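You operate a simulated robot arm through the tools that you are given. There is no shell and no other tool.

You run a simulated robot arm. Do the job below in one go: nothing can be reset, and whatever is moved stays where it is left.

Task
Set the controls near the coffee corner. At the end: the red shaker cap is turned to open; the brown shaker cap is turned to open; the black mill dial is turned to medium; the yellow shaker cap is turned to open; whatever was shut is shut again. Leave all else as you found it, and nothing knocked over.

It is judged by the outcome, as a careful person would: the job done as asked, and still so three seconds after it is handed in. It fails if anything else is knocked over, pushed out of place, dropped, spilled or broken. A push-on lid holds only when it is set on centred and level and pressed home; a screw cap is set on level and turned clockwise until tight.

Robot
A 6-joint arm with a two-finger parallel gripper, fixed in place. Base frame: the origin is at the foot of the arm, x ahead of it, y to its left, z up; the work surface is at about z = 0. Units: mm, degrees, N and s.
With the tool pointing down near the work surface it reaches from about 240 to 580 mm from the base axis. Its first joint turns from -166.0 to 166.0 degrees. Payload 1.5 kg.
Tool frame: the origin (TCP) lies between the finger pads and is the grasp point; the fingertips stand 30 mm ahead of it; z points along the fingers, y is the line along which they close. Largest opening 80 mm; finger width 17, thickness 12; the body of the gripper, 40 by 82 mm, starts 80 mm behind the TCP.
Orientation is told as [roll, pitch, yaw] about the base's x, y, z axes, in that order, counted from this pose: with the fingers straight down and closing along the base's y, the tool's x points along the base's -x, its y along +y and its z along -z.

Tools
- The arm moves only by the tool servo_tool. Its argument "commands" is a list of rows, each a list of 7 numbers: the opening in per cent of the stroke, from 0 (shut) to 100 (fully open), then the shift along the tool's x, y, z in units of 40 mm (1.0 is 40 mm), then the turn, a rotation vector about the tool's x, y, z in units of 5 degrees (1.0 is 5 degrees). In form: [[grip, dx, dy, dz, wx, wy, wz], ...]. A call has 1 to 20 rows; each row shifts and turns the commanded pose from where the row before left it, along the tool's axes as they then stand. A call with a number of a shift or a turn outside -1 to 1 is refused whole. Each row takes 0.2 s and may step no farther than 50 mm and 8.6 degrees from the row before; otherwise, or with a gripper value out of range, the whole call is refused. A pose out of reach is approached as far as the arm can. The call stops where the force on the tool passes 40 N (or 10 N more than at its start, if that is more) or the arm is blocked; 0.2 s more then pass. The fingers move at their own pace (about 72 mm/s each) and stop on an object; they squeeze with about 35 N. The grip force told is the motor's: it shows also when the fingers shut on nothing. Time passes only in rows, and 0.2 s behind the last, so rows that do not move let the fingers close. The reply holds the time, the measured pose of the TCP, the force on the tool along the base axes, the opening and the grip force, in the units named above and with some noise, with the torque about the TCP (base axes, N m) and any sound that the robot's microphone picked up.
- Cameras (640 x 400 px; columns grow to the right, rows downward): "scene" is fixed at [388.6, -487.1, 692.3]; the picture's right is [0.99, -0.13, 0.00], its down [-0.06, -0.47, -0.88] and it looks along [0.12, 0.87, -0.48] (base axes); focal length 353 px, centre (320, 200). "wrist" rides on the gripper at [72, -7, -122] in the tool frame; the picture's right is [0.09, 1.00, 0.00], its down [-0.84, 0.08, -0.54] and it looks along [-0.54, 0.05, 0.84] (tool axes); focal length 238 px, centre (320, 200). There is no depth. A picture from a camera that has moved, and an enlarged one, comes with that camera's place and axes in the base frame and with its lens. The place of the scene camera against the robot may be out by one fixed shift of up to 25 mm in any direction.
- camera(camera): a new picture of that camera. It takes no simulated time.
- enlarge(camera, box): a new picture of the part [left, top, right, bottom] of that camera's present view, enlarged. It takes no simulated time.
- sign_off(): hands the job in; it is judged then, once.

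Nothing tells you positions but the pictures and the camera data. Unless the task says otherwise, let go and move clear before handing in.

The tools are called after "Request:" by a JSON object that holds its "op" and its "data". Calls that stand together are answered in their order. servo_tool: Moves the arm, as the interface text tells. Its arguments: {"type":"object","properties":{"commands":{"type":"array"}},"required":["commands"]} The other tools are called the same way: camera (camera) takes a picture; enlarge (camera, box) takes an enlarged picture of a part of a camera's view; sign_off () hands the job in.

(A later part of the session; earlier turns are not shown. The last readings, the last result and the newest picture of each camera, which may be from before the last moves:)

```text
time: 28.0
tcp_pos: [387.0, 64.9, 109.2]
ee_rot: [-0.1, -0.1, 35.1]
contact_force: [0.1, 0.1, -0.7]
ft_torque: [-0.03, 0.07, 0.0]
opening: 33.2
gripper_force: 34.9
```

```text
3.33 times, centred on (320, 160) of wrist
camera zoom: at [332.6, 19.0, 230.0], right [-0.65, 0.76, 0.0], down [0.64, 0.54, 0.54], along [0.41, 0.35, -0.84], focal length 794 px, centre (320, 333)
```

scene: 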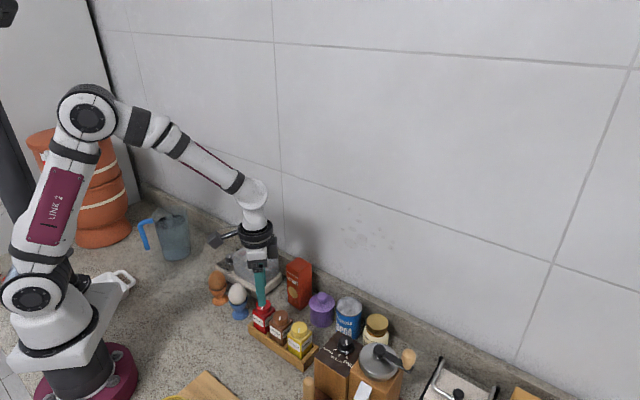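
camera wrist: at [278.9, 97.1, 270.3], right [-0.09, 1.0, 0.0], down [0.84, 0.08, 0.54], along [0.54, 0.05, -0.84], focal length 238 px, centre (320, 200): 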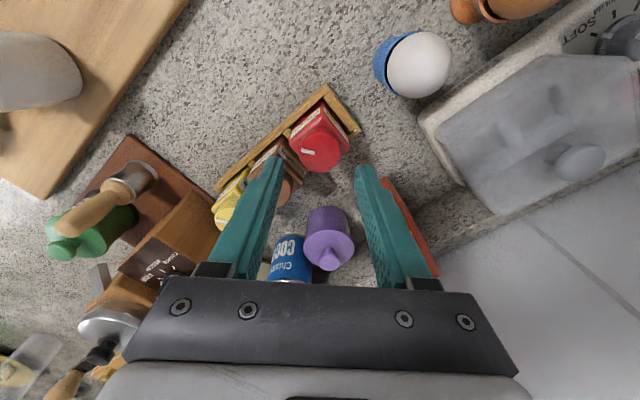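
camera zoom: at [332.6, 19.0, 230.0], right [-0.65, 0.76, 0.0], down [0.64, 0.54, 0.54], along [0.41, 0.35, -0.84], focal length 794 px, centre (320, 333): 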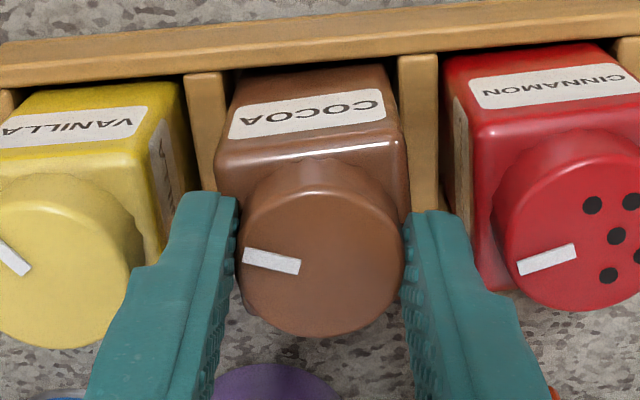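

Brown turns freely and the fingers clear the neighbours. Continuing to about 63 degrees.

Request:
{"op": "servo_tool", "data": {"commands": [[0, 0, 0, 0, 0, 0, -0.7], [0, 0, 0, 0, 0, 0, -0.7], [0, 0, 0, 0, 0, 0, -0.7], [0, 0, 0, 0, 0, 0, -0.7], [0, 0, 0, 0, 0, 0, -0.7], [0, 0, 0, 0, 0, 0, -0.7], [0, 0, 0, 0, 0, 0, -0.7], [0, 0, 0, 0, 0, 0, -0.7], [0, 0, 0, 0, 0, 0, 0]]}}

Request:
{"op": "enlarge", "data": {"camera": "wrist", "box": [240, 100, 400, 220]}}

```text
time: 30.0
tcp_pos: [386.6, 66.8, 109.5]
ee_rot: [0.0, -0.1, 63.0]
contact_force: [-0.8, -0.5, 0.6]
ft_torque: [-0.02, -0.01, 0.0]
opening: 32.6
gripper_force: 35.2
```

```text
3.33 times, centred on (320, 160) of wrist
camera zoom: at [360.8, -1.1, 229.8], right [-0.93, 0.37, 0.0], down [0.31, 0.78, 0.54], along [0.2, 0.5, -0.84], focal length 794 px, centre (320, 333)
```

zoom: 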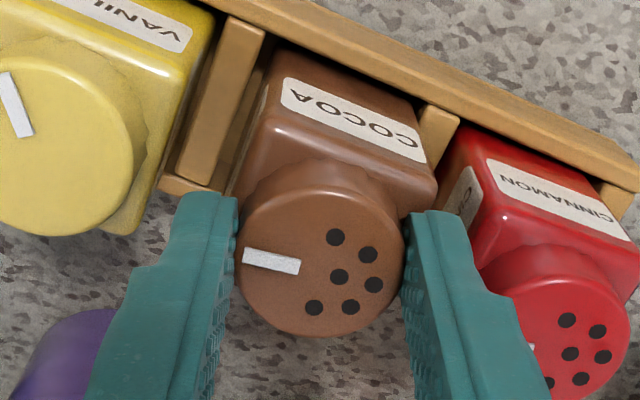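

Brown's holes are open too. I'll add 6 degrees (short of the stop), then release and rise.

Request:
{"op": "servo_tool", "data": {"commands": [[0, 0, 0, 0, 0, 0, -0.6], [0, 0, 0, 0, 0, 0, -0.6], [0, 0, 0, 0, 0, 0, 0]]}}

```text
time: 30.8
tcp_pos: [387.0, 65.7, 109.8]
ee_rot: [-0.1, -0.1, 69.0]
contact_force: [0.3, -0.1, 1.0]
ft_torque: [0.0, 0.01, -0.06]
opening: 32.9
gripper_force: 35.2
```

Request:
{"op": "servo_tool", "data": {"commands": [[53, 0, 0, 0, 0, 0, 0], [53, 0, 0, 0, 0, 0, 0], [53, 0, 0, -0.3, 0, 0, 0], [53, 0, 0, -0.6, 0, 0, 0], [53, 0, 0, -0.6, 0, 0, 0], [53, 0, 0, -0.6, 0, 0, 0], [53, 0, 0, 0, 0, 0, 0]]}}

Request:
{"op": "enlarge", "data": {"camera": "wrist", "box": [200, 60, 400, 220]}}

Request:
{"op": "enlarge", "data": {"camera": "scene", "box": [240, 280, 320, 370]}}

```text
time: 32.4
tcp_pos: [385.5, 67.2, 194.9]
ee_rot: [0.0, -0.1, 69.0]
contact_force: [0.4, 0.0, 0.4]
ft_torque: [-0.04, 0.02, 0.01]
opening: 42.2
gripper_force: 0.0
```

```text
2.50 times, centred on (300, 140) of wrist
camera zoom: at [367.7, -2.4, 315.0], right [-0.96, 0.27, 0.0], down [0.23, 0.81, 0.54], along [0.15, 0.52, -0.84], focal length 596 px, centre (370, 350)
```

zoom: 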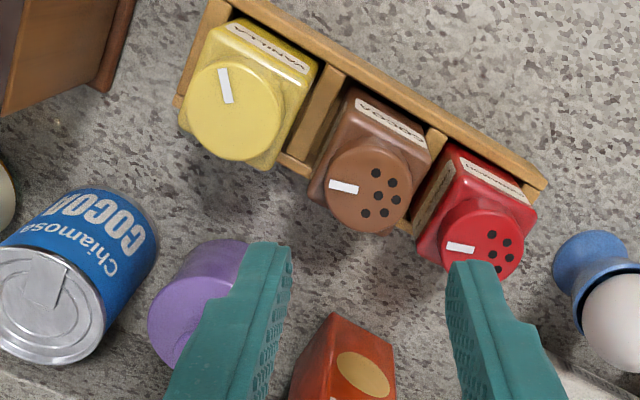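

```text
4.44 times, centred on (280, 325) of scene
camera zoom: at [388.6, -487.1, 692.3], right [0.99, -0.13, 0.0], down [-0.06, -0.47, -0.88], along [0.12, 0.87, -0.48], focal length 1569 px, centre (498, -356)
```

zoom: 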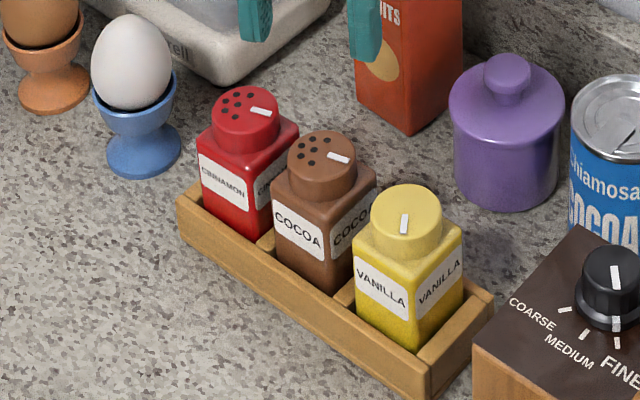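

Red and brown are open and everything stands square. Next yellow at about (426.4, 26.5); I'll turn back to yaw 0 at height, move over it and check.

Request:
{"op": "servo_tool", "data": {"commands": [[60, 0, 0, 0, 0, 0, 1], [60, 0, 0, 0, 0, 0, 1], [60, 0, 0, 0, 0, 0, 1], [60, 0, 0, 0, 0, 0, 1], [60, 0, 0, 0, 0, 0, 1], [60, 0, 0, 0, 0, 0, 1], [60, 0, 0, 0, 0, 0, 1], [60, 0, 0, 0, 0, 0, 1], [60, 0, 0, 0, 0, 0, 1], [60, 0, 0, 0, 0, 0, 1], [60, 0, 0, 0, 0, 0, 1], [60, 0, 0, 0, 0, 0, 1], [60, 0, 0, 0, 0, 0, 1], [60, 0, 0, 0, 0, 0, 0.8], [60, -0.48, -0.48, 0, 0, 0, 0], [60, -0.475, -0.48, 0, 0, 0, 0], [60, 0, 0, 0.5, 0, 0, 0], [60, 0, 0, 0.5, 0, 0, 0], [60, 0, 0, 0, 0, 0, 0]]}}

Request:
{"op": "enlarge", "data": {"camera": "wrist", "box": [240, 80, 400, 200]}}

Request:
{"op": "camera", "data": {"camera": "wrist"}}

```text
time: 36.4
tcp_pos: [425.0, 28.6, 153.4]
ee_rot: [0.0, 0.0, 0.0]
contact_force: [-0.1, -0.3, -0.2]
ft_torque: [0.01, 0.02, 0.0]
opening: 47.8
gripper_force: 0.0
```

```text
3.33 times, centred on (320, 140) of wrist
camera zoom: at [354.5, 22.0, 274.8], right [-0.09, 1.0, 0.0], down [0.84, 0.08, 0.54], along [0.54, 0.05, -0.84], focal length 794 px, centre (320, 400)
```

zoom: 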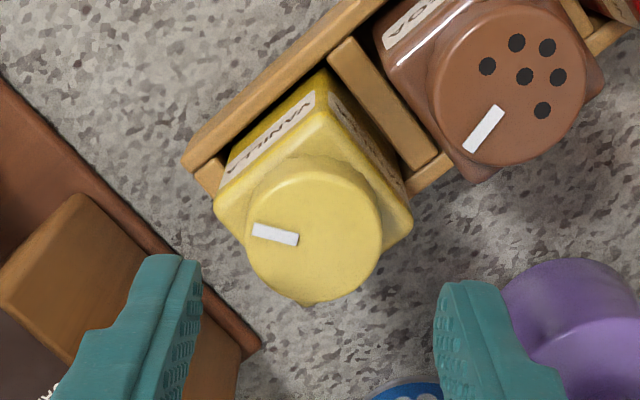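

```text
taken
camera wrist: at [354.5, 22.0, 274.8], right [-0.09, 1.0, 0.0], down [0.84, 0.08, 0.54], along [0.54, 0.05, -0.84], focal length 238 px, centre (320, 200)
```

wrist: 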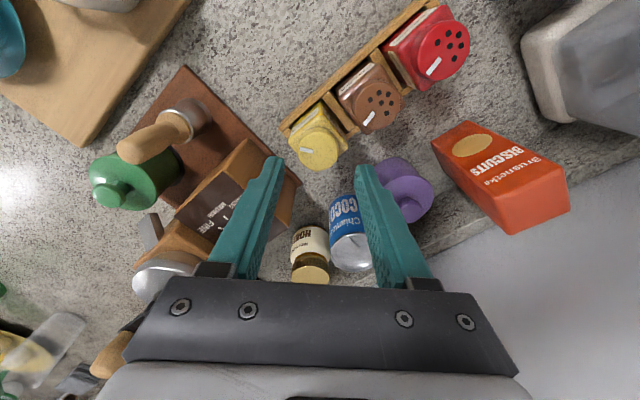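

Yellow's cap is about 2 mm toward -y from the TCP. I'll correct that, lower to the same grip height, and close.

Request:
{"op": "servo_tool", "data": {"commands": [[60, 0.02, -0.055, 0.25, 0, 0, 0], [60, 0, 0, 0.25, 0, 0, 0], [60, 0, 0, 0.25, 0, 0, 0], [60, 0, 0, 0.2, 0, 0, 0], [60, 0, 0, 0.15, 0, 0, 0], [60, 0, 0, 0, 0, 0, 0]]}}

Request:
{"op": "enlarge", "data": {"camera": "wrist", "box": [240, 100, 400, 220]}}

```text
time: 37.8
tcp_pos: [424.3, 24.4, 109.6]
ee_rot: [0.2, 0.0, -0.1]
contact_force: [0.8, 0.1, -0.1]
ft_torque: [0.0, -0.01, -0.02]
opening: 48.1
gripper_force: 0.1
```

```text
3.33 times, centred on (320, 160) of wrist
camera zoom: at [354.1, 18.0, 229.8], right [-0.09, 1.0, 0.0], down [0.84, 0.08, 0.54], along [0.54, 0.05, -0.84], focal length 794 px, centre (320, 333)
```

zoom: 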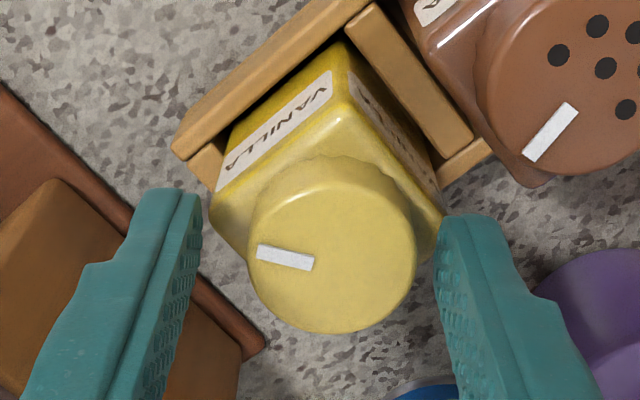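

Seen close, the cap is about 1.6 mm to +y of the finger centre, so I'll correct that and close.

Request:
{"op": "servo_tool", "data": {"commands": [[60, 0, 0.04, 0, 0, 0, 0], [60, 0, 0, 0, 0, 0, 0], [0, 0, 0, 0, 0, 0, 0], [0, 0, 0, 0, 0, 0, 0], [0, 0, 0, 0, 0, 0, 0]]}}

Request:
{"op": "enlarge", "data": {"camera": "wrist", "box": [240, 100, 400, 220]}}

```text
time: 39.0
tcp_pos: [425.0, 24.9, 110.2]
ee_rot: [0.0, 0.0, 0.0]
contact_force: [0.4, 0.1, 0.1]
ft_torque: [-0.02, -0.01, -0.01]
opening: 32.8
gripper_force: 34.8
```

```text
3.33 times, centred on (320, 160) of wrist
camera zoom: at [354.1, 19.7, 230.0], right [-0.09, 1.0, 0.0], down [0.84, 0.08, 0.54], along [0.54, 0.05, -0.84], focal length 794 px, centre (320, 333)
```

zoom: 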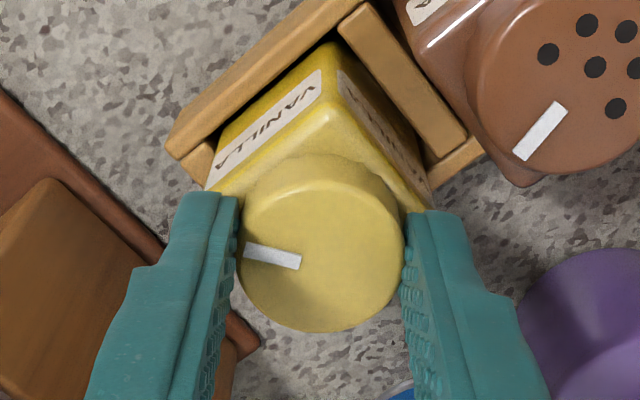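

Clean grip on yellow. Turning it counter-clockwise about 63 degrees, watching forces.

Request:
{"op": "servo_tool", "data": {"commands": [[0, 0, 0, 0, 0, 0, -0.7], [0, 0, 0, 0, 0, 0, -0.7], [0, 0, 0, 0, 0, 0, -0.7], [0, 0, 0, 0, 0, 0, -0.7], [0, 0, 0, 0, 0, 0, -0.7], [0, 0, 0, 0, 0, 0, -0.7], [0, 0, 0, 0, 0, 0, -0.7], [0, 0, 0, 0, 0, 0, -0.7], [0, 0, 0, 0, 0, 0, -0.7], [0, 0, 0, 0, 0, 0, -0.7], [0, 0, 0, 0, 0, 0, 0]]}}

Request:
{"op": "enlarge", "data": {"camera": "wrist", "box": [240, 100, 400, 220]}}

```text
time: 41.4
tcp_pos: [424.2, 26.9, 108.7]
ee_rot: [0.0, 0.0, 35.0]
contact_force: [0.7, -4.7, 22.2]
ft_torque: [-0.23, -0.24, -0.01]
opening: 32.6
gripper_force: 35.1
```

```text
3.33 times, centred on (320, 160) of wrist
camera zoom: at [370.6, -19.8, 229.4], right [-0.65, 0.76, 0.0], down [0.64, 0.54, 0.54], along [0.42, 0.35, -0.84], focal length 794 px, centre (320, 333)
```

zoom: 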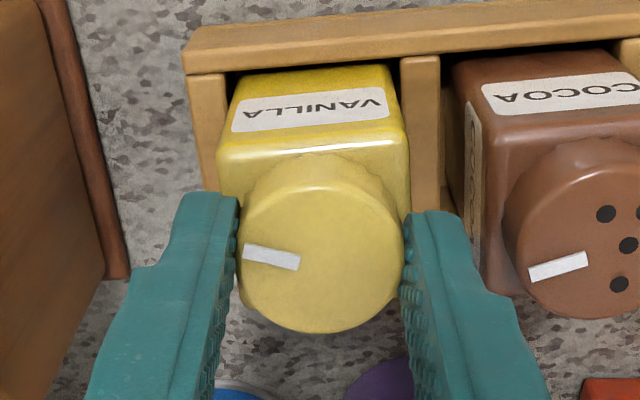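

Yellow turned 35 degrees but there's a 22 N upward push, so a fingertip is probably bearing on the shoulder. I'll ease up in small steps.

Request:
{"op": "servo_tool", "data": {"commands": [[0, 0, 0, -0.015, 0, 0, 0], [0, 0, 0, 0, 0, 0, 0]]}}

Request:
{"op": "enlarge", "data": {"camera": "scene", "box": [265, 300, 345, 370]}}

```text
time: 42.0
tcp_pos: [422.8, 27.4, 107.7]
ee_rot: [0.0, 0.0, 35.0]
contact_force: [4.7, 0.0, 7.1]
ft_torque: [0.17, -0.6, -0.04]
opening: 32.5
gripper_force: 35.3
```

```text
5.71 times, centred on (305, 335) of scene
camera zoom: at [388.6, -487.1, 692.3], right [0.99, -0.13, 0.0], down [-0.06, -0.47, -0.88], along [0.12, 0.87, -0.48], focal length 2017 px, centre (406, -571)
```

zoom: 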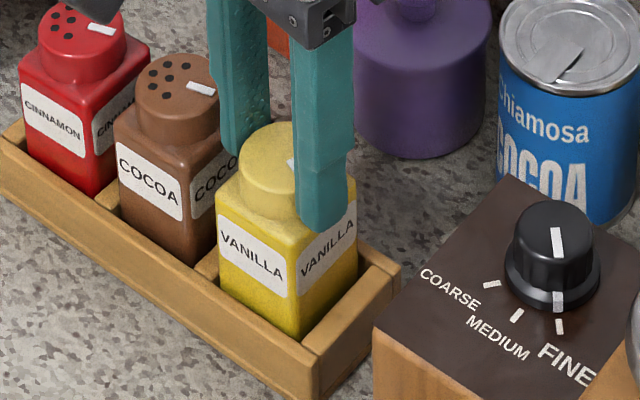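

Request:
{"op": "servo_tool", "data": {"commands": [[0, 0, 0, -0.015, 0, 0, 0], [0, 0, 0, 0, 0, 0, 0], [0, 0, 0, 0, 0, 0, 0]]}}

Request:
{"op": "enlarge", "data": {"camera": "wrist", "box": [240, 100, 400, 220]}}

```text
time: 42.8
tcp_pos: [423.6, 27.0, 111.5]
ee_rot: [-0.1, 0.0, 35.1]
contact_force: [0.6, 0.2, 0.2]
ft_torque: [0.03, -0.01, 0.01]
opening: 32.6
gripper_force: 35.6
```

```text
3.33 times, centred on (320, 160) of wrist
camera zoom: at [370.1, -19.9, 230.2], right [-0.65, 0.76, 0.0], down [0.64, 0.54, 0.54], along [0.41, 0.35, -0.84], focal length 794 px, centre (320, 333)
```

zoom: 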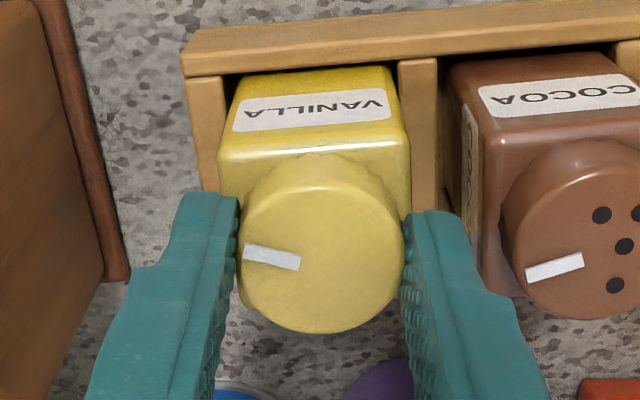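

The push is gone and the body sits squarely. Continuing counter-clockwise in smaller batches.

Request:
{"op": "servo_tool", "data": {"commands": [[0, 0, 0, 0, 0, 0, -0.5], [0, 0, 0, 0, 0, 0, -0.5], [0, 0, 0, 0, 0, 0, -0.5], [0, 0, 0, 0, 0, 0, -0.5], [0, 0, 0, 0, 0, 0, 0]]}}

```text
time: 44.0
tcp_pos: [423.6, 26.7, 110.6]
ee_rot: [0.0, 0.0, 45.0]
contact_force: [-0.2, -1.4, -0.5]
ft_torque: [-0.05, -0.01, 0.0]
opening: 32.7
gripper_force: 35.5
```

Request:
{"op": "servo_tool", "data": {"commands": [[0, 0, 0, 0, 0, 0, -0.5], [0, 0, 0, 0, 0, 0, -0.5], [0, 0, 0, 0, 0, 0, -0.5], [0, 0, 0, 0, 0, 0, -0.5], [0, 0, 0, 0, 0, 0, -0.5], [0, 0, 0, 0, 0, 0, -0.5], [0, 0, 0, 0, 0, 0, 0]]}}

Request:
{"op": "enlarge", "data": {"camera": "wrist", "box": [240, 100, 400, 220]}}

```text
time: 45.6
tcp_pos: [424.4, 26.0, 110.4]
ee_rot: [0.0, -0.2, 59.9]
contact_force: [-0.7, -1.4, 0.1]
ft_torque: [0.01, -0.03, 0.02]
opening: 32.8
gripper_force: 35.1
```

```text
3.33 times, centred on (320, 160) of wrist
camera zoom: at [395.1, -38.6, 230.9], right [-0.91, 0.42, 0.0], down [0.35, 0.76, 0.54], along [0.23, 0.49, -0.84], focal length 794 px, centre (320, 333)
```

zoom: 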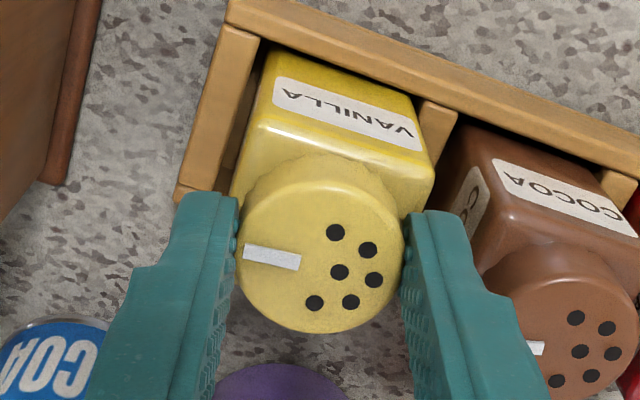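

Yellow's holes are showing at 60 degrees. I'll add about 9 degrees to match the others, then release if no force appears.

Request:
{"op": "servo_tool", "data": {"commands": [[0, 0, 0, 0, 0, 0, -0.6], [0, 0, 0, 0, 0, 0, -0.6], [0, 0, 0, 0, 0, 0, -0.6], [0, 0, 0, 0, 0, 0, 0]]}}

Request:
{"op": "enlarge", "data": {"camera": "wrist", "box": [240, 100, 400, 220]}}

```text
time: 46.6
tcp_pos: [423.5, 25.7, 110.1]
ee_rot: [0.0, 0.0, 69.0]
contact_force: [0.0, -0.8, 1.1]
ft_torque: [0.02, 0.0, -0.01]
opening: 32.8
gripper_force: 34.5
```

```text
3.33 times, centred on (320, 160) of wrist
camera zoom: at [405.5, -42.8, 230.7], right [-0.96, 0.27, 0.0], down [0.23, 0.81, 0.54], along [0.15, 0.52, -0.84], focal length 794 px, centre (320, 333)
```

zoom: 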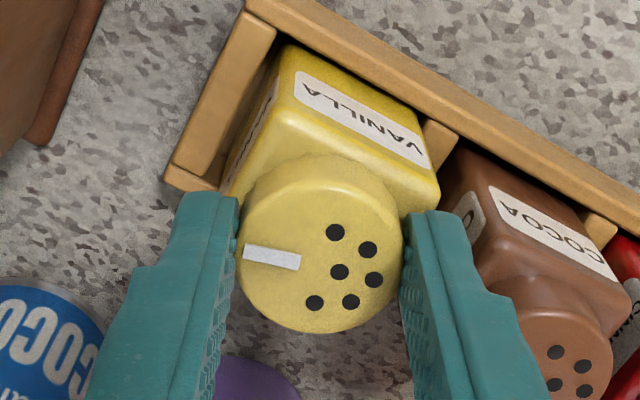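

Yellow is open and unstressed. Releasing and rising straight up.

Request:
{"op": "servo_tool", "data": {"commands": [[53, 0, 0, 0, 0, 0, 0], [53, 0, 0, 0, 0, 0, 0], [53, 0, 0, -0.3, 0, 0, 0], [53, 0, 0, -0.6, 0, 0, 0], [53, 0, 0, -0.6, 0, 0, 0], [53, 0, 0, -0.6, 0, 0, 0], [53, 0, 0, -0.6, 0, 0, 0], [53, 0, 0, 0, 0, 0, 0]]}}

Request:
{"op": "enlarge", "data": {"camera": "wrist", "box": [200, 40, 400, 200]}}

Request:
{"op": "enlarge", "data": {"camera": "scene", "box": [240, 280, 320, 370]}}

Request:
{"op": "camera", "data": {"camera": "wrist"}}

```text
time: 48.4
tcp_pos: [424.2, 27.3, 218.3]
ee_rot: [0.0, -0.2, 68.9]
contact_force: [0.5, -0.2, 0.1]
ft_torque: [0.02, 0.01, -0.03]
opening: 42.4
gripper_force: 0.1
```

```text
2.50 times, centred on (300, 120) of wrist
camera zoom: at [405.8, -42.6, 339.5], right [-0.96, 0.27, 0.0], down [0.23, 0.81, 0.54], along [0.15, 0.52, -0.84], focal length 596 px, centre (370, 400)
```

zoom: 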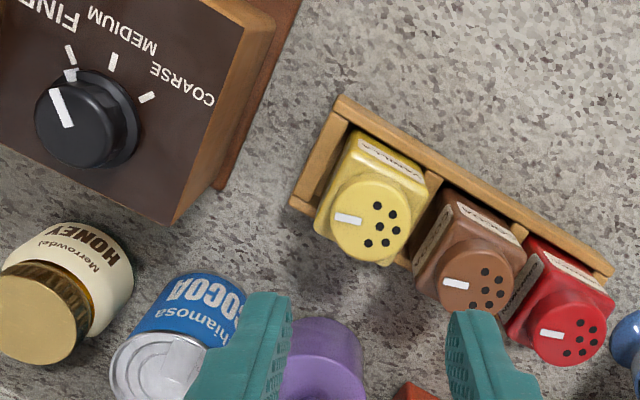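

```text
4.44 times, centred on (280, 325) of scene
camera zoom: at [388.6, -487.1, 692.3], right [0.99, -0.13, 0.0], down [-0.06, -0.47, -0.88], along [0.12, 0.87, -0.48], focal length 1569 px, centre (498, -356)
```

zoom: 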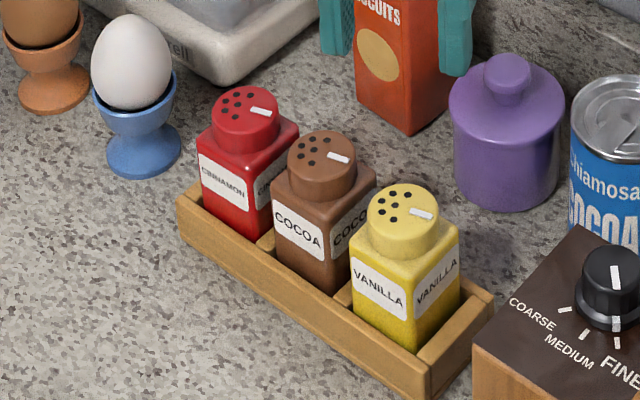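

```text
taken
camera wrist: at [405.8, -42.6, 339.5], right [-0.96, 0.27, 0.0], down [0.23, 0.81, 0.54], along [0.15, 0.52, -0.84], focal length 238 px, centre (320, 200)
```

wrist: 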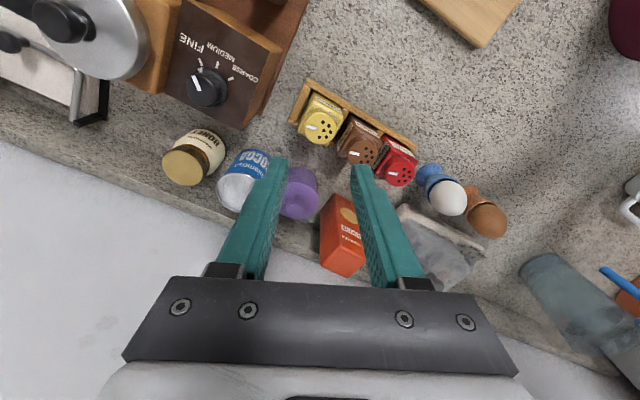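

All three shakers are open and square in the rack. Next is the mill dial, centre about (512, -39) with its top near z = 120; the marks are 40 degrees apart, so FINE to MEDIUM is 40 degrees clockwise. I'll turn the tool to yaw -25 at height, then move above the dial.

Request:
{"op": "servo_tool", "data": {"commands": [[55, 0, 0, 0, 0, 0, 1], [55, 0, 0, 0, 0, 0, 1], [55, 0, 0, 0, 0, 0, 1], [55, 0, 0, 0, 0, 0, 1], [55, 0, 0, 0, 0, 0, 1], [55, 0, 0, 0, 0, 0, 1], [55, 0, 0, 0, 0, 0, 1], [55, 0, 0, 0, 0, 0, 1], [55, 0, 0, 0, 0, 0, 1], [55, 0, 0, 0, 0, 0, 1], [55, 0, 0, 0, 0, 0, 1], [55, 0, 0, 0, 0, 0, 1], [55, 0, 0, 0, 0, 0, 1], [55, 0, 0, 0, 0, 0, 1], [55, 0, 0, 0, 0, 0, 1], [55, 0, 0, 0, 0, 0, 1], [55, 0, 0, 0, 0, 0, 1], [55, 0, 0, 0, 0, 0, 1], [55, 0, 0, 0, 0, 0, 0.8], [55, 0, 0, 0, 0, 0, 0]]}}

Request:
{"op": "servo_tool", "data": {"commands": [[55, -0.892, -0.185, 0, 0, 0, 0], [55, -0.892, -0.185, 0, 0, 0, 0], [55, -0.892, -0.185, 0, 0, 0, 0], [55, 0, 0, 0, 0, 0, 0]]}}

Request:
{"op": "camera", "data": {"camera": "wrist"}}

Request:
{"op": "camera", "data": {"camera": "scene"}}

Request:
{"op": "enlarge", "data": {"camera": "wrist", "box": [230, 60, 390, 180]}}

```text
time: 52.6
tcp_pos: [424.4, 25.1, 218.1]
ee_rot: [0.1, 0.0, -25.1]
contact_force: [-0.2, 0.2, 0.1]
ft_torque: [0.02, 0.01, 0.01]
opening: 44.0
gripper_force: 0.1
```

```text
time: 53.6
tcp_pos: [514.4, -39.8, 219.0]
ee_rot: [0.0, 0.0, -25.0]
contact_force: [0.7, -0.3, -0.4]
ft_torque: [0.01, -0.02, 0.0]
opening: 43.9
gripper_force: 0.0
```

```text
taken
camera wrist: at [447.1, -14.7, 339.6], right [0.34, 0.94, 0.0], down [0.79, -0.28, 0.54], along [0.51, -0.18, -0.84], focal length 238 px, centre (320, 200)
```

wrist: 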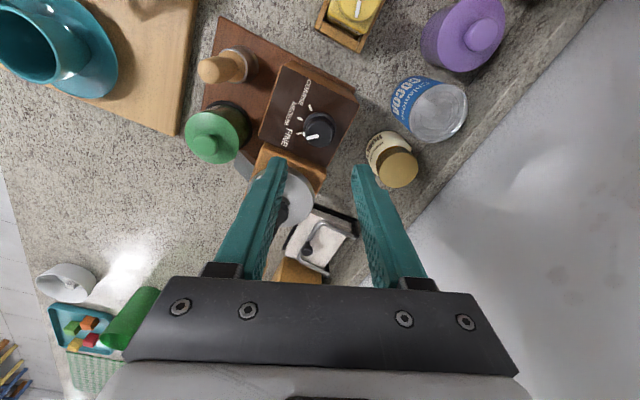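

```text
taken
```

scene: 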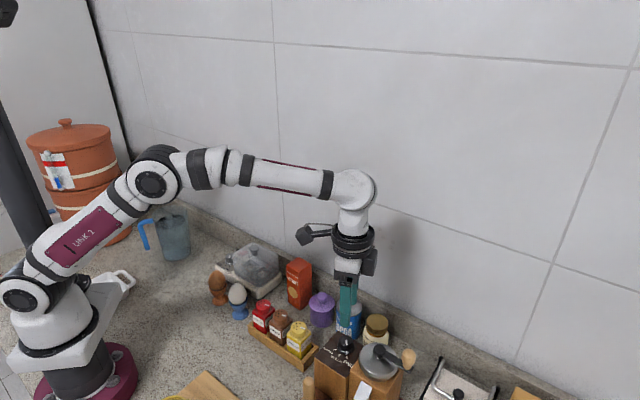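

```text
3.33 times, centred on (310, 120) of wrist
camera zoom: at [447.1, -14.7, 339.6], right [0.34, 0.94, 0.0], down [0.79, -0.28, 0.54], along [0.51, -0.18, -0.84], focal length 794 px, centre (353, 467)
```

zoom: 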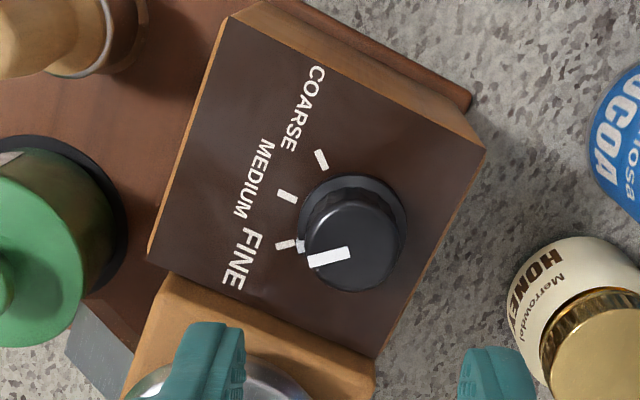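

The dial sits about 3 mm toward tool +x from the TCP. I'll correct, lower to tips at about z = 135, and look again.

Request:
{"op": "servo_tool", "data": {"commands": [[55, 0.075, -0.025, 0.45, 0, 0, 0], [55, 0, 0, 0.45, 0, 0, 0], [55, 0, 0, 0.43, 0, 0, 0], [55, 0, 0, 0, 0, 0, 0]]}}

Request:
{"op": "enlarge", "data": {"camera": "wrist", "box": [240, 80, 400, 200]}}

Request:
{"op": "enlarge", "data": {"camera": "scene", "box": [310, 290, 410, 390]}}

```text
time: 54.6
tcp_pos: [510.1, -40.0, 165.3]
ee_rot: [0.1, 0.0, -25.0]
contact_force: [0.3, 0.0, 0.5]
ft_torque: [0.0, -0.02, 0.0]
opening: 43.8
gripper_force: 0.0
```

```text
3.33 times, centred on (320, 140) of wrist
camera zoom: at [442.3, -14.3, 285.5], right [0.34, 0.94, 0.0], down [0.79, -0.28, 0.54], along [0.51, -0.18, -0.84], focal length 794 px, centre (320, 400)
```

zoom: 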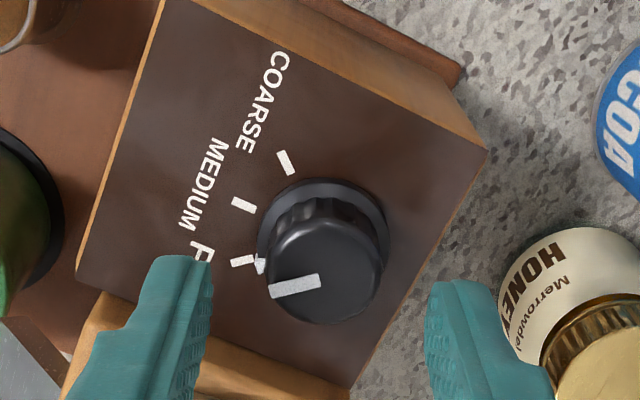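

```text
4.00 times, centred on (360, 340) of scene
camera zoom: at [388.6, -487.1, 692.3], right [0.99, -0.13, 0.0], down [-0.06, -0.47, -0.88], along [0.12, 0.87, -0.48], focal length 1412 px, centre (160, -360)
```

zoom: 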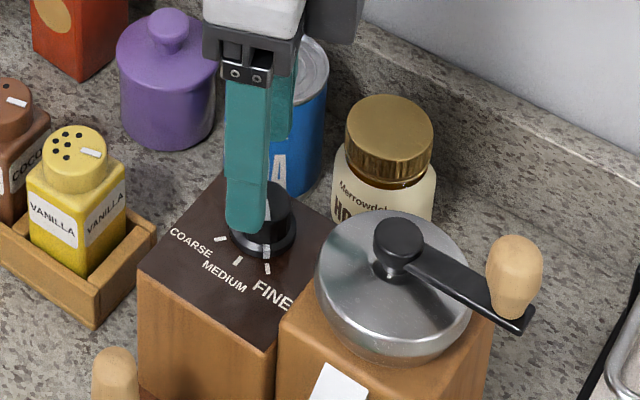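

Nearly centred. I'll nudge 1 mm in tool y and lower to tips at about z = 115, straddling the knob's top, to verify the height.

Request:
{"op": "servo_tool", "data": {"commands": [[55, 0, 0.025, 0.25, 0, 0, 0], [55, 0, 0, 0.25, 0, 0, 0], [55, 0, 0, 0, 0, 0, 0]]}}

Request:
{"op": "enlarge", "data": {"camera": "wrist", "box": [240, 100, 400, 220]}}

Request:
{"op": "enlarge", "data": {"camera": "scene", "box": [330, 310, 390, 370]}}

```text
time: 55.4
tcp_pos: [508.9, -38.6, 143.3]
ee_rot: [0.0, 0.0, -25.0]
contact_force: [-0.2, 0.1, -0.1]
ft_torque: [-0.02, 0.03, -0.02]
opening: 44.1
gripper_force: 0.1
```

```text
3.33 times, centred on (320, 160) of wrist
camera zoom: at [441.5, -13.5, 264.7], right [0.34, 0.94, 0.0], down [0.79, -0.28, 0.54], along [0.51, -0.18, -0.84], focal length 794 px, centre (320, 333)
```

zoom: 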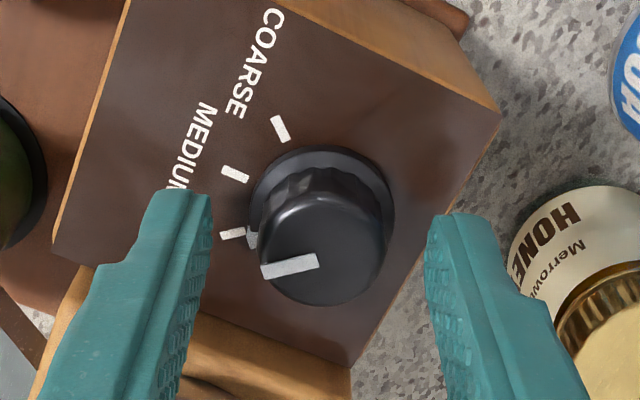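

```text
6.67 times, centred on (360, 340) of scene
camera zoom: at [388.6, -487.1, 692.3], right [0.99, -0.13, 0.0], down [-0.06, -0.47, -0.88], along [0.12, 0.87, -0.48], focal length 2353 px, centre (53, -733)
```

zoom: 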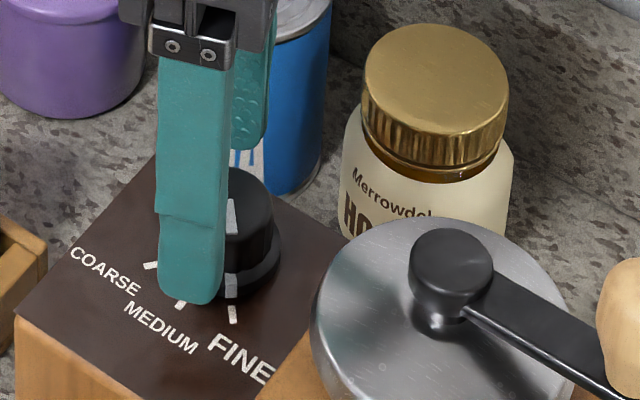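

The knob is centred between the fingers, top around z = 121. I'll lower 8 mm so the tips stay above the skirt and close on the knob.

Request:
{"op": "servo_tool", "data": {"commands": [[55, 0, 0.01, 0.1, 0, 0, 0], [55, 0, 0, 0.1, 0, 0, 0], [55, 0, 0, 0, 0, 0, 0], [0, 0, 0, 0, 0, 0, 0], [0, 0, 0, 0, 0, 0, 0], [0, 0, 0, 0, 0, 0, 0]]}}

Request:
{"op": "enlarge", "data": {"camera": "wrist", "box": [240, 100, 400, 220]}}

Request:
{"op": "enlarge", "data": {"camera": "scene", "box": [330, 310, 390, 370]}}

```text
time: 56.8
tcp_pos: [508.2, -38.3, 136.9]
ee_rot: [0.1, 0.0, -25.0]
contact_force: [0.0, 1.2, -1.2]
ft_torque: [-0.29, 0.06, -0.03]
opening: 27.0
gripper_force: 37.2
```

```text
3.33 times, centred on (320, 160) of wrist
camera zoom: at [442.0, -12.8, 257.3], right [0.34, 0.94, 0.0], down [0.79, -0.28, 0.54], along [0.51, -0.18, -0.84], focal length 794 px, centre (320, 333)
```

zoom: 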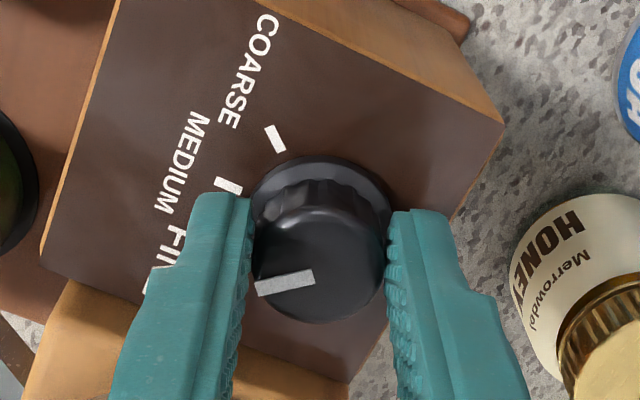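

```text
6.67 times, centred on (360, 340) of scene
camera zoom: at [388.6, -487.1, 692.3], right [0.99, -0.13, 0.0], down [-0.06, -0.47, -0.88], along [0.12, 0.87, -0.48], focal length 2353 px, centre (53, -733)
```

zoom: 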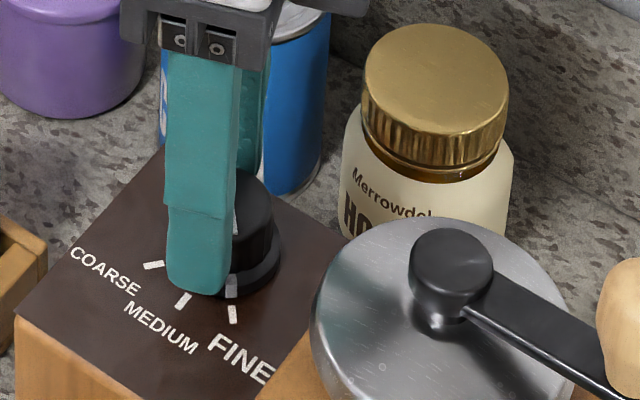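

The knob is gripped at 27 mm. Turning clockwise 10 degrees first to check it follows freely.

Request:
{"op": "servo_tool", "data": {"commands": [[0, 0, 0, 0, 0, 0, 0.5], [0, 0, 0, 0, 0, 0, 0.5], [0, 0, 0, 0, 0, 0, 0.5], [0, 0, 0, 0, 0, 0, 0.5], [0, 0, 0, 0, 0, 0, 0]]}}

Request:
{"op": "enlarge", "data": {"camera": "wrist", "box": [240, 100, 400, 220]}}

Request:
{"op": "enlarge", "data": {"camera": "scene", "box": [330, 310, 390, 370]}}

```text
time: 58.0
tcp_pos: [508.8, -36.9, 136.2]
ee_rot: [0.1, 0.2, -35.1]
contact_force: [-2.2, 10.3, -2.6]
ft_torque: [-0.22, -0.06, 0.04]
opening: 27.0
gripper_force: 37.8
```

```text
3.33 times, centred on (320, 160) of wrist
camera zoom: at [447.7, -1.0, 257.4], right [0.5, 0.87, 0.0], down [0.73, -0.42, 0.54], along [0.47, -0.27, -0.84], focal length 794 px, centre (320, 333)
```

zoom: 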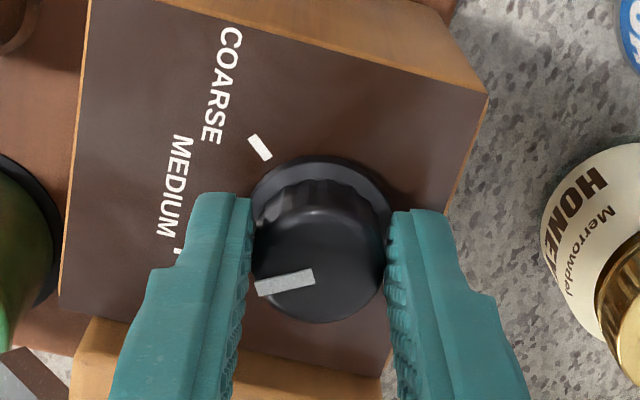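

```text
6.67 times, centred on (360, 340) of scene
camera zoom: at [388.6, -487.1, 692.3], right [0.99, -0.13, 0.0], down [-0.06, -0.47, -0.88], along [0.12, 0.87, -0.48], focal length 2353 px, centre (53, -733)
```

zoom: 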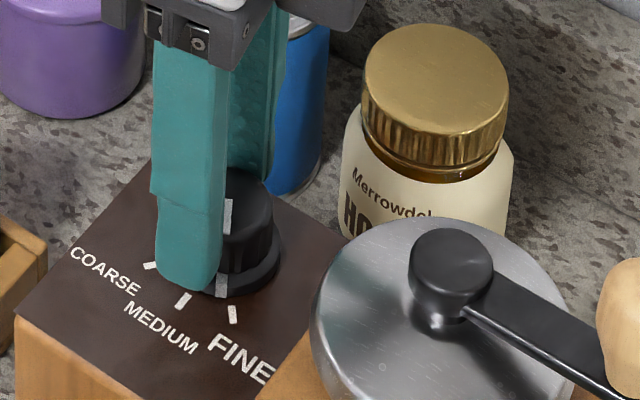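

The dial follows; its skirt mark has left FINE. There is a 10 N sideways force, so I'll ease the tool slightly toward +y to relieve it before continuing.

Request:
{"op": "servo_tool", "data": {"commands": [[0, 0.015, 0.015, 0, 0, 0, 0], [0, 0, 0, 0, 0, 0, 0]]}}

```text
time: 58.6
tcp_pos: [509.7, -37.8, 137.5]
ee_rot: [0.0, 0.0, -35.1]
contact_force: [-5.3, -0.7, 2.9]
ft_torque: [0.09, 0.65, -0.01]
opening: 27.2
gripper_force: 37.9
```

Request:
{"op": "servo_tool", "data": {"commands": [[0, 0.01, -0.005, 0, 0, 0, 0], [0, 0, 0, 0, 0, 0, 0]]}}

```text
time: 59.2
tcp_pos: [509.9, -36.2, 137.1]
ee_rot: [0.0, -0.2, -35.0]
contact_force: [5.6, -7.1, -2.5]
ft_torque: [-0.3, 0.03, 0.0]
opening: 26.9
gripper_force: 37.9
```

Request:
{"op": "servo_tool", "data": {"commands": [[0, 0, 0, 0, 0, 0, 0], [0, 0, 0, 0, 0, 0, 0]]}}

```text
time: 59.8
tcp_pos: [509.4, -36.2, 137.1]
ee_rot: [0.1, -0.1, -34.9]
contact_force: [11.9, -11.8, -6.3]
ft_torque: [-0.81, -0.46, 0.02]
opening: 27.1
gripper_force: 37.5
```

Request:
{"op": "servo_tool", "data": {"commands": [[0, -0.01, 0, 0, 0, 0, 0], [0, 0, 0, 0, 0, 0, 0], [0, 0, 0, 0, 0, 0, 0]]}}

Request:
{"op": "enlarge", "data": {"camera": "scene", "box": [330, 310, 390, 370]}}

```text
time: 60.6
tcp_pos: [509.5, -36.3, 136.7]
ee_rot: [0.0, 0.0, -35.1]
contact_force: [3.7, -20.5, -6.4]
ft_torque: [-0.54, -0.03, -0.03]
opening: 27.1
gripper_force: 37.7
```

```text
6.67 times, centred on (360, 340) of scene
camera zoom: at [388.6, -487.1, 692.3], right [0.99, -0.13, 0.0], down [-0.06, -0.47, -0.88], along [0.12, 0.87, -0.48], focal length 2353 px, centre (53, -733)
```

zoom: 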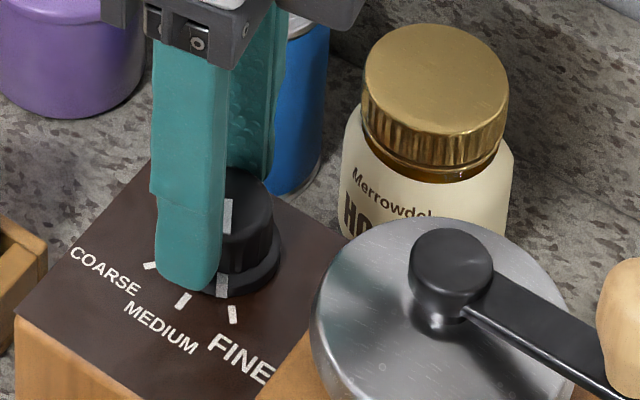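

The sideways force keeps wandering, so the grip is slightly off the dial's axis. I'll let go, let the arm settle, and re-centre before turning on.

Request:
{"op": "servo_tool", "data": {"commands": [[48, 0, 0, 0, 0, 0, 0], [48, 0, 0, 0, 0, 0, 0], [48, 0, 0, 0, 0, 0, 0]]}}

Request:
{"op": "enlarge", "data": {"camera": "wrist", "box": [260, 120, 380, 220]}}

Request:
{"op": "enlarge", "data": {"camera": "scene", "box": [330, 310, 390, 370]}}

```text
time: 61.4
tcp_pos: [509.5, -37.5, 137.0]
ee_rot: [0.1, 0.0, -35.0]
contact_force: [-1.0, 0.9, 0.3]
ft_torque: [-0.01, 0.0, 0.01]
opening: 38.5
gripper_force: 0.1
```

```text
4.00 times, centred on (320, 170) of wrist
camera zoom: at [447.7, 0.0, 257.6], right [0.5, 0.87, 0.0], down [0.73, -0.42, 0.54], along [0.47, -0.27, -0.84], focal length 953 px, centre (320, 320)
```

zoom: 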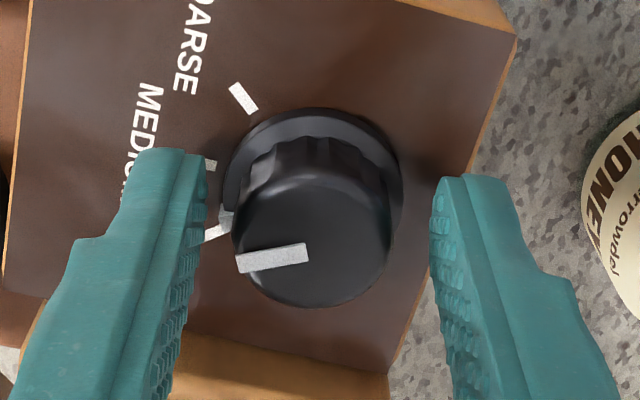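

```text
6.67 times, centred on (360, 340) of scene
camera zoom: at [388.6, -487.1, 692.3], right [0.99, -0.13, 0.0], down [-0.06, -0.47, -0.88], along [0.12, 0.87, -0.48], focal length 2353 px, centre (53, -733)
```

zoom: 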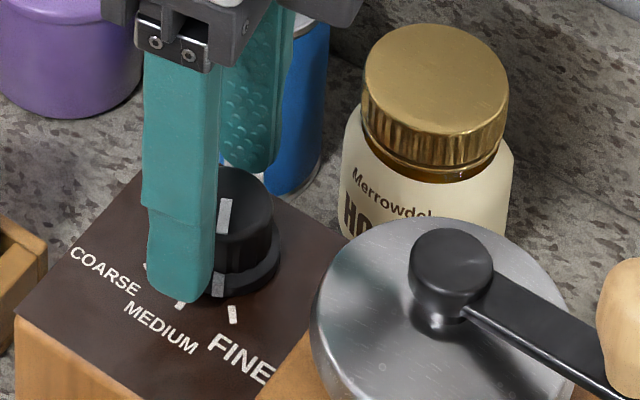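

Request:
{"op": "enlarge", "data": {"camera": "wrist", "box": [290, 140, 350, 200]}}

```text
6.67 times, centred on (320, 170) of wrist
camera zoom: at [447.7, 0.0, 257.6], right [0.5, 0.87, 0.0], down [0.73, -0.42, 0.54], along [0.47, -0.27, -0.84], focal length 1589 px, centre (320, 400)
```

zoom: 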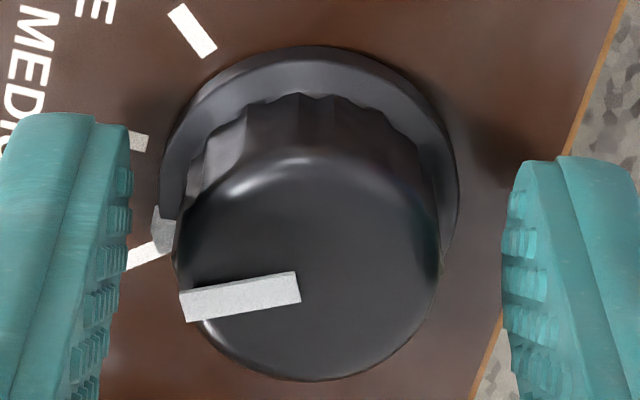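

The dial holds its place at about 10 degrees turned. To find its true axis in the other direction, I'll rise, turn the tool 90 degrees and measure its offset between the fingers.

Request:
{"op": "servo_tool", "data": {"commands": [[48, 0, 0, -0.375, 0, 0, 0], [48, 0, 0, -0.375, 0, 0, 0], [48, 0, 0, 0, 0, 0, -1], [48, 0, 0, 0, 0, 0, -1], [48, 0, 0, 0, 0, 0, -1], [48, 0, 0, 0, 0, 0, -1], [48, 0, 0, 0, 0, 0, -1], [48, 0, 0, 0, 0, 0, -1], [48, 0, 0, 0, 0, 0, -1], [48, 0, 0, 0, 0, 0, -1], [48, 0, 0, 0, 0, 0, -1], [48, 0, 0, 0, 0, 0, -1], [48, 0, 0, 0, 0, 0, -1], [48, 0, 0, 0, 0, 0, -1], [48, 0, 0, 0, 0, 0, -1], [48, 0, 0, 0, 0, 0, -1], [48, 0, 0, 0, 0, 0, -1], [48, 0, 0, 0, 0, 0, -1], [48, 0, 0, 0, 0, 0, -1], [48, 0, 0, 0, 0, 0, -1]]}}

Request:
{"op": "servo_tool", "data": {"commands": [[48, 0, 0, 0, 0, 0, 0], [48, 0, 0, 0, 0, 0, 0], [48, 0, 0, 0, 0, 0, 0]]}}

Request:
{"op": "enlarge", "data": {"camera": "wrist", "box": [280, 120, 360, 180]}}

Request:
{"op": "enlarge", "data": {"camera": "wrist", "box": [240, 80, 400, 200]}}

```text
time: 65.6
tcp_pos: [509.7, -36.9, 167.1]
ee_rot: [0.0, 0.0, 55.1]
contact_force: [0.3, -0.9, 0.4]
ft_torque: [-0.03, -0.04, 0.02]
opening: 38.4
gripper_force: 0.0
```

```text
time: 66.4
tcp_pos: [509.2, -36.7, 167.8]
ee_rot: [0.1, -0.2, 55.0]
contact_force: [0.2, 0.1, -1.0]
ft_torque: [0.04, -0.01, 0.0]
opening: 38.3
gripper_force: 0.0
```

```text
6.67 times, centred on (320, 150) of wrist
camera zoom: at [474.5, -98.9, 287.6], right [-0.87, 0.5, 0.0], down [0.42, 0.73, 0.54], along [0.27, 0.47, -0.84], focal length 1589 px, centre (320, 533)
```

zoom: 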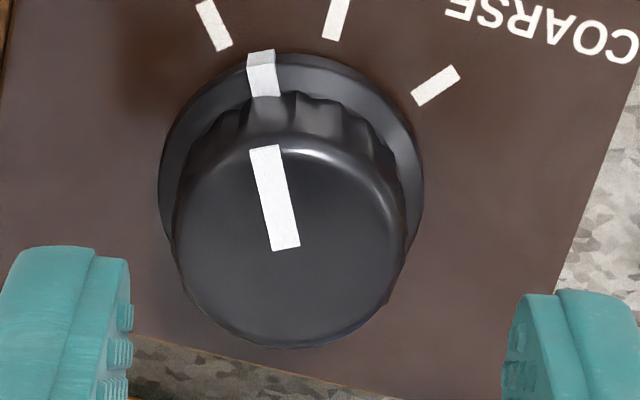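

```text
3.33 times, centred on (320, 140) of wrist
camera zoom: at [474.5, -98.9, 287.6], right [-0.87, 0.5, 0.0], down [0.42, 0.73, 0.54], along [0.27, 0.47, -0.84], focal length 794 px, centre (320, 400)
```

zoom: 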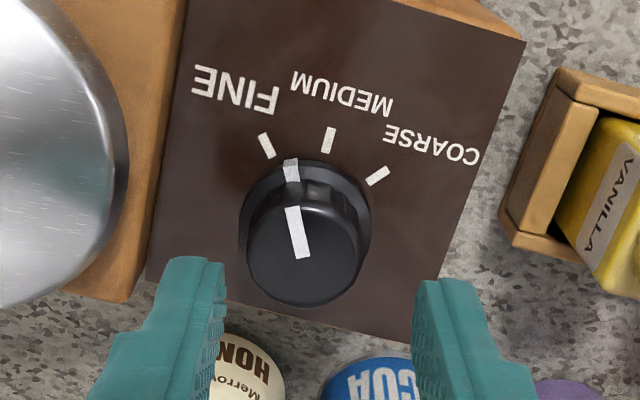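

From this angle the dial axis turns out about 4 mm off the TCP in one direction and 1.5 mm in the other, which explains the force; it is at about (511.5, -40.5). I'll correct for that, turn the tool back to yaw -25, and check the centring again.

Request:
{"op": "servo_tool", "data": {"commands": [[50, 0.0375, -0.104, 0, 0, 0, 0], [50, 0, 0, 0, 0, 0, 1], [50, 0, 0, 0, 0, 0, 1], [50, 0, 0, 0, 0, 0, 1], [50, 0, 0, 0, 0, 0, 1], [50, 0, 0, 0, 0, 0, 1], [50, 0, 0, 0, 0, 0, 1], [50, 0, 0, 0, 0, 0, 1], [50, 0, 0, 0, 0, 0, 1], [50, 0, 0, 0, 0, 0, 1], [50, 0, 0, 0, 0, 0, 1], [50, 0, 0, 0, 0, 0, 1], [50, 0, 0, 0, 0, 0, 1], [50, 0, 0, 0, 0, 0, 1], [50, 0, 0, 0, 0, 0, 1], [50, 0, 0, 0, 0, 0, 1], [50, 0, 0, 0, 0, 0, 1], [50, 0, 0, 0, 0, 0, 0], [50, 0, 0, 0, 0, 0, 0]]}}

Request:
{"op": "enlarge", "data": {"camera": "wrist", "box": [280, 120, 360, 180]}}

Request:
{"op": "enlarge", "data": {"camera": "wrist", "box": [240, 80, 400, 200]}}

```text
time: 70.4
tcp_pos: [512.1, -39.3, 167.1]
ee_rot: [0.1, 0.1, -25.2]
contact_force: [-0.5, -0.2, -0.1]
ft_torque: [0.03, -0.03, -0.01]
opening: 39.9
gripper_force: 0.1
```

```text
6.67 times, centred on (320, 150) of wrist
camera zoom: at [444.7, -15.5, 287.7], right [0.34, 0.94, 0.0], down [0.79, -0.28, 0.54], along [0.51, -0.18, -0.84], focal length 1589 px, centre (320, 533)
```

zoom: 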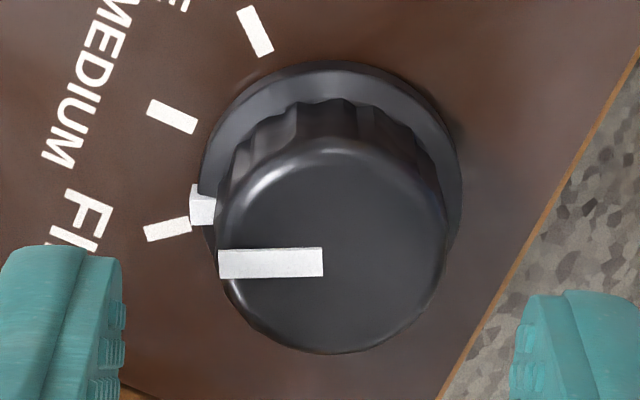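

```text
3.33 times, centred on (320, 140) of wrist
camera zoom: at [444.7, -15.5, 287.7], right [0.34, 0.94, 0.0], down [0.79, -0.28, 0.54], along [0.51, -0.18, -0.84], focal length 794 px, centre (320, 400)
```

zoom: 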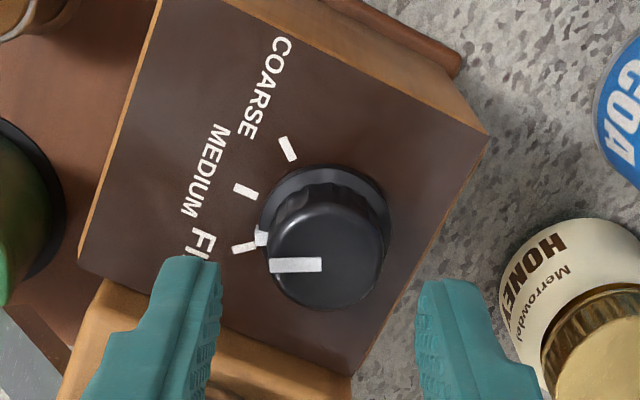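

Now the axis is within 1 mm of the finger centre. I'll correct the last 0.8 mm, lower so the tips are just above the skirt, and close.

Request:
{"op": "servo_tool", "data": {"commands": [[50, -0.008, 0.02, 0.25, 0, 0, 0], [50, 0, 0, 0.25, 0, 0, 0], [50, 0, 0, 0.25, 0, 0, 0], [50, 0, 0, 0.03, 0, 0, 0], [50, 0, 0, 0, 0, 0, 0], [50, 0, 0, 0, 0, 0, 0]]}}

Request:
{"op": "enlarge", "data": {"camera": "wrist", "box": [280, 140, 360, 200]}}

```text
time: 71.8
tcp_pos: [511.2, -40.1, 136.0]
ee_rot: [0.1, 0.0, -25.0]
contact_force: [-1.1, -0.5, -0.2]
ft_torque: [-0.01, -0.03, -0.03]
opening: 39.9
gripper_force: 0.1
```

```text
6.67 times, centred on (320, 170) of wrist
camera zoom: at [445.1, -15.5, 256.4], right [0.34, 0.94, 0.0], down [0.79, -0.28, 0.54], along [0.51, -0.18, -0.84], focal length 1589 px, centre (320, 400)
```

zoom: 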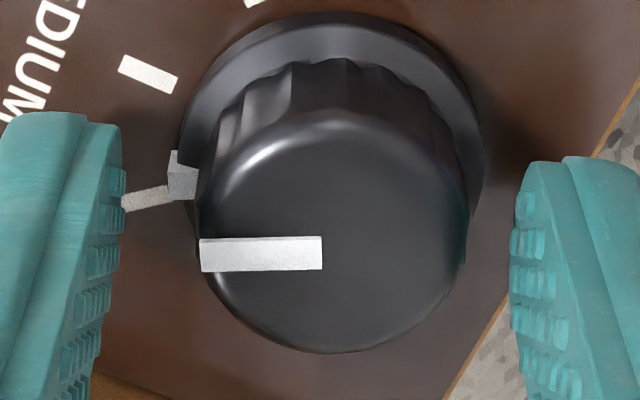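

Request:
{"op": "servo_tool", "data": {"commands": [[50, 0, 0.025, 0, 0, 0, 0], [50, 0, 0, 0, 0, 0, 0], [0, 0, 0, 0, 0, 0, 0], [0, 0, 0, 0, 0, 0, 0], [0, 0, 0, 0, 0, 0, 0]]}}

Request:
{"op": "enlarge", "data": {"camera": "wrist", "box": [280, 140, 360, 200]}}

```text
time: 73.0
tcp_pos: [512.0, -38.2, 136.3]
ee_rot: [0.1, -0.1, -25.0]
contact_force: [0.4, 0.1, 0.6]
ft_torque: [-0.25, 0.2, 0.01]
opening: 27.0
gripper_force: 37.9
```

```text
6.67 times, centred on (320, 170) of wrist
camera zoom: at [445.3, -14.3, 256.5], right [0.34, 0.94, 0.0], down [0.79, -0.28, 0.54], along [0.51, -0.18, -0.84], focal length 1589 px, centre (320, 400)
```

zoom: 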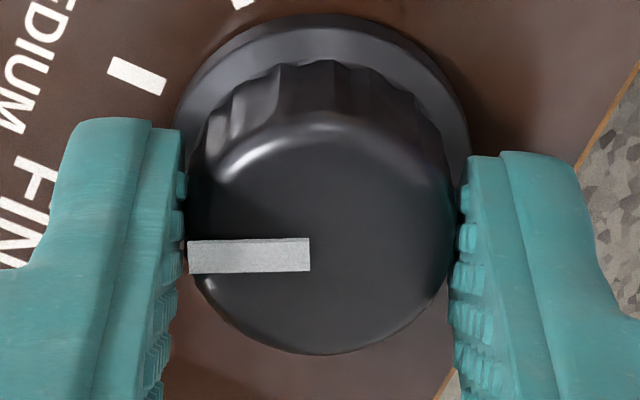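

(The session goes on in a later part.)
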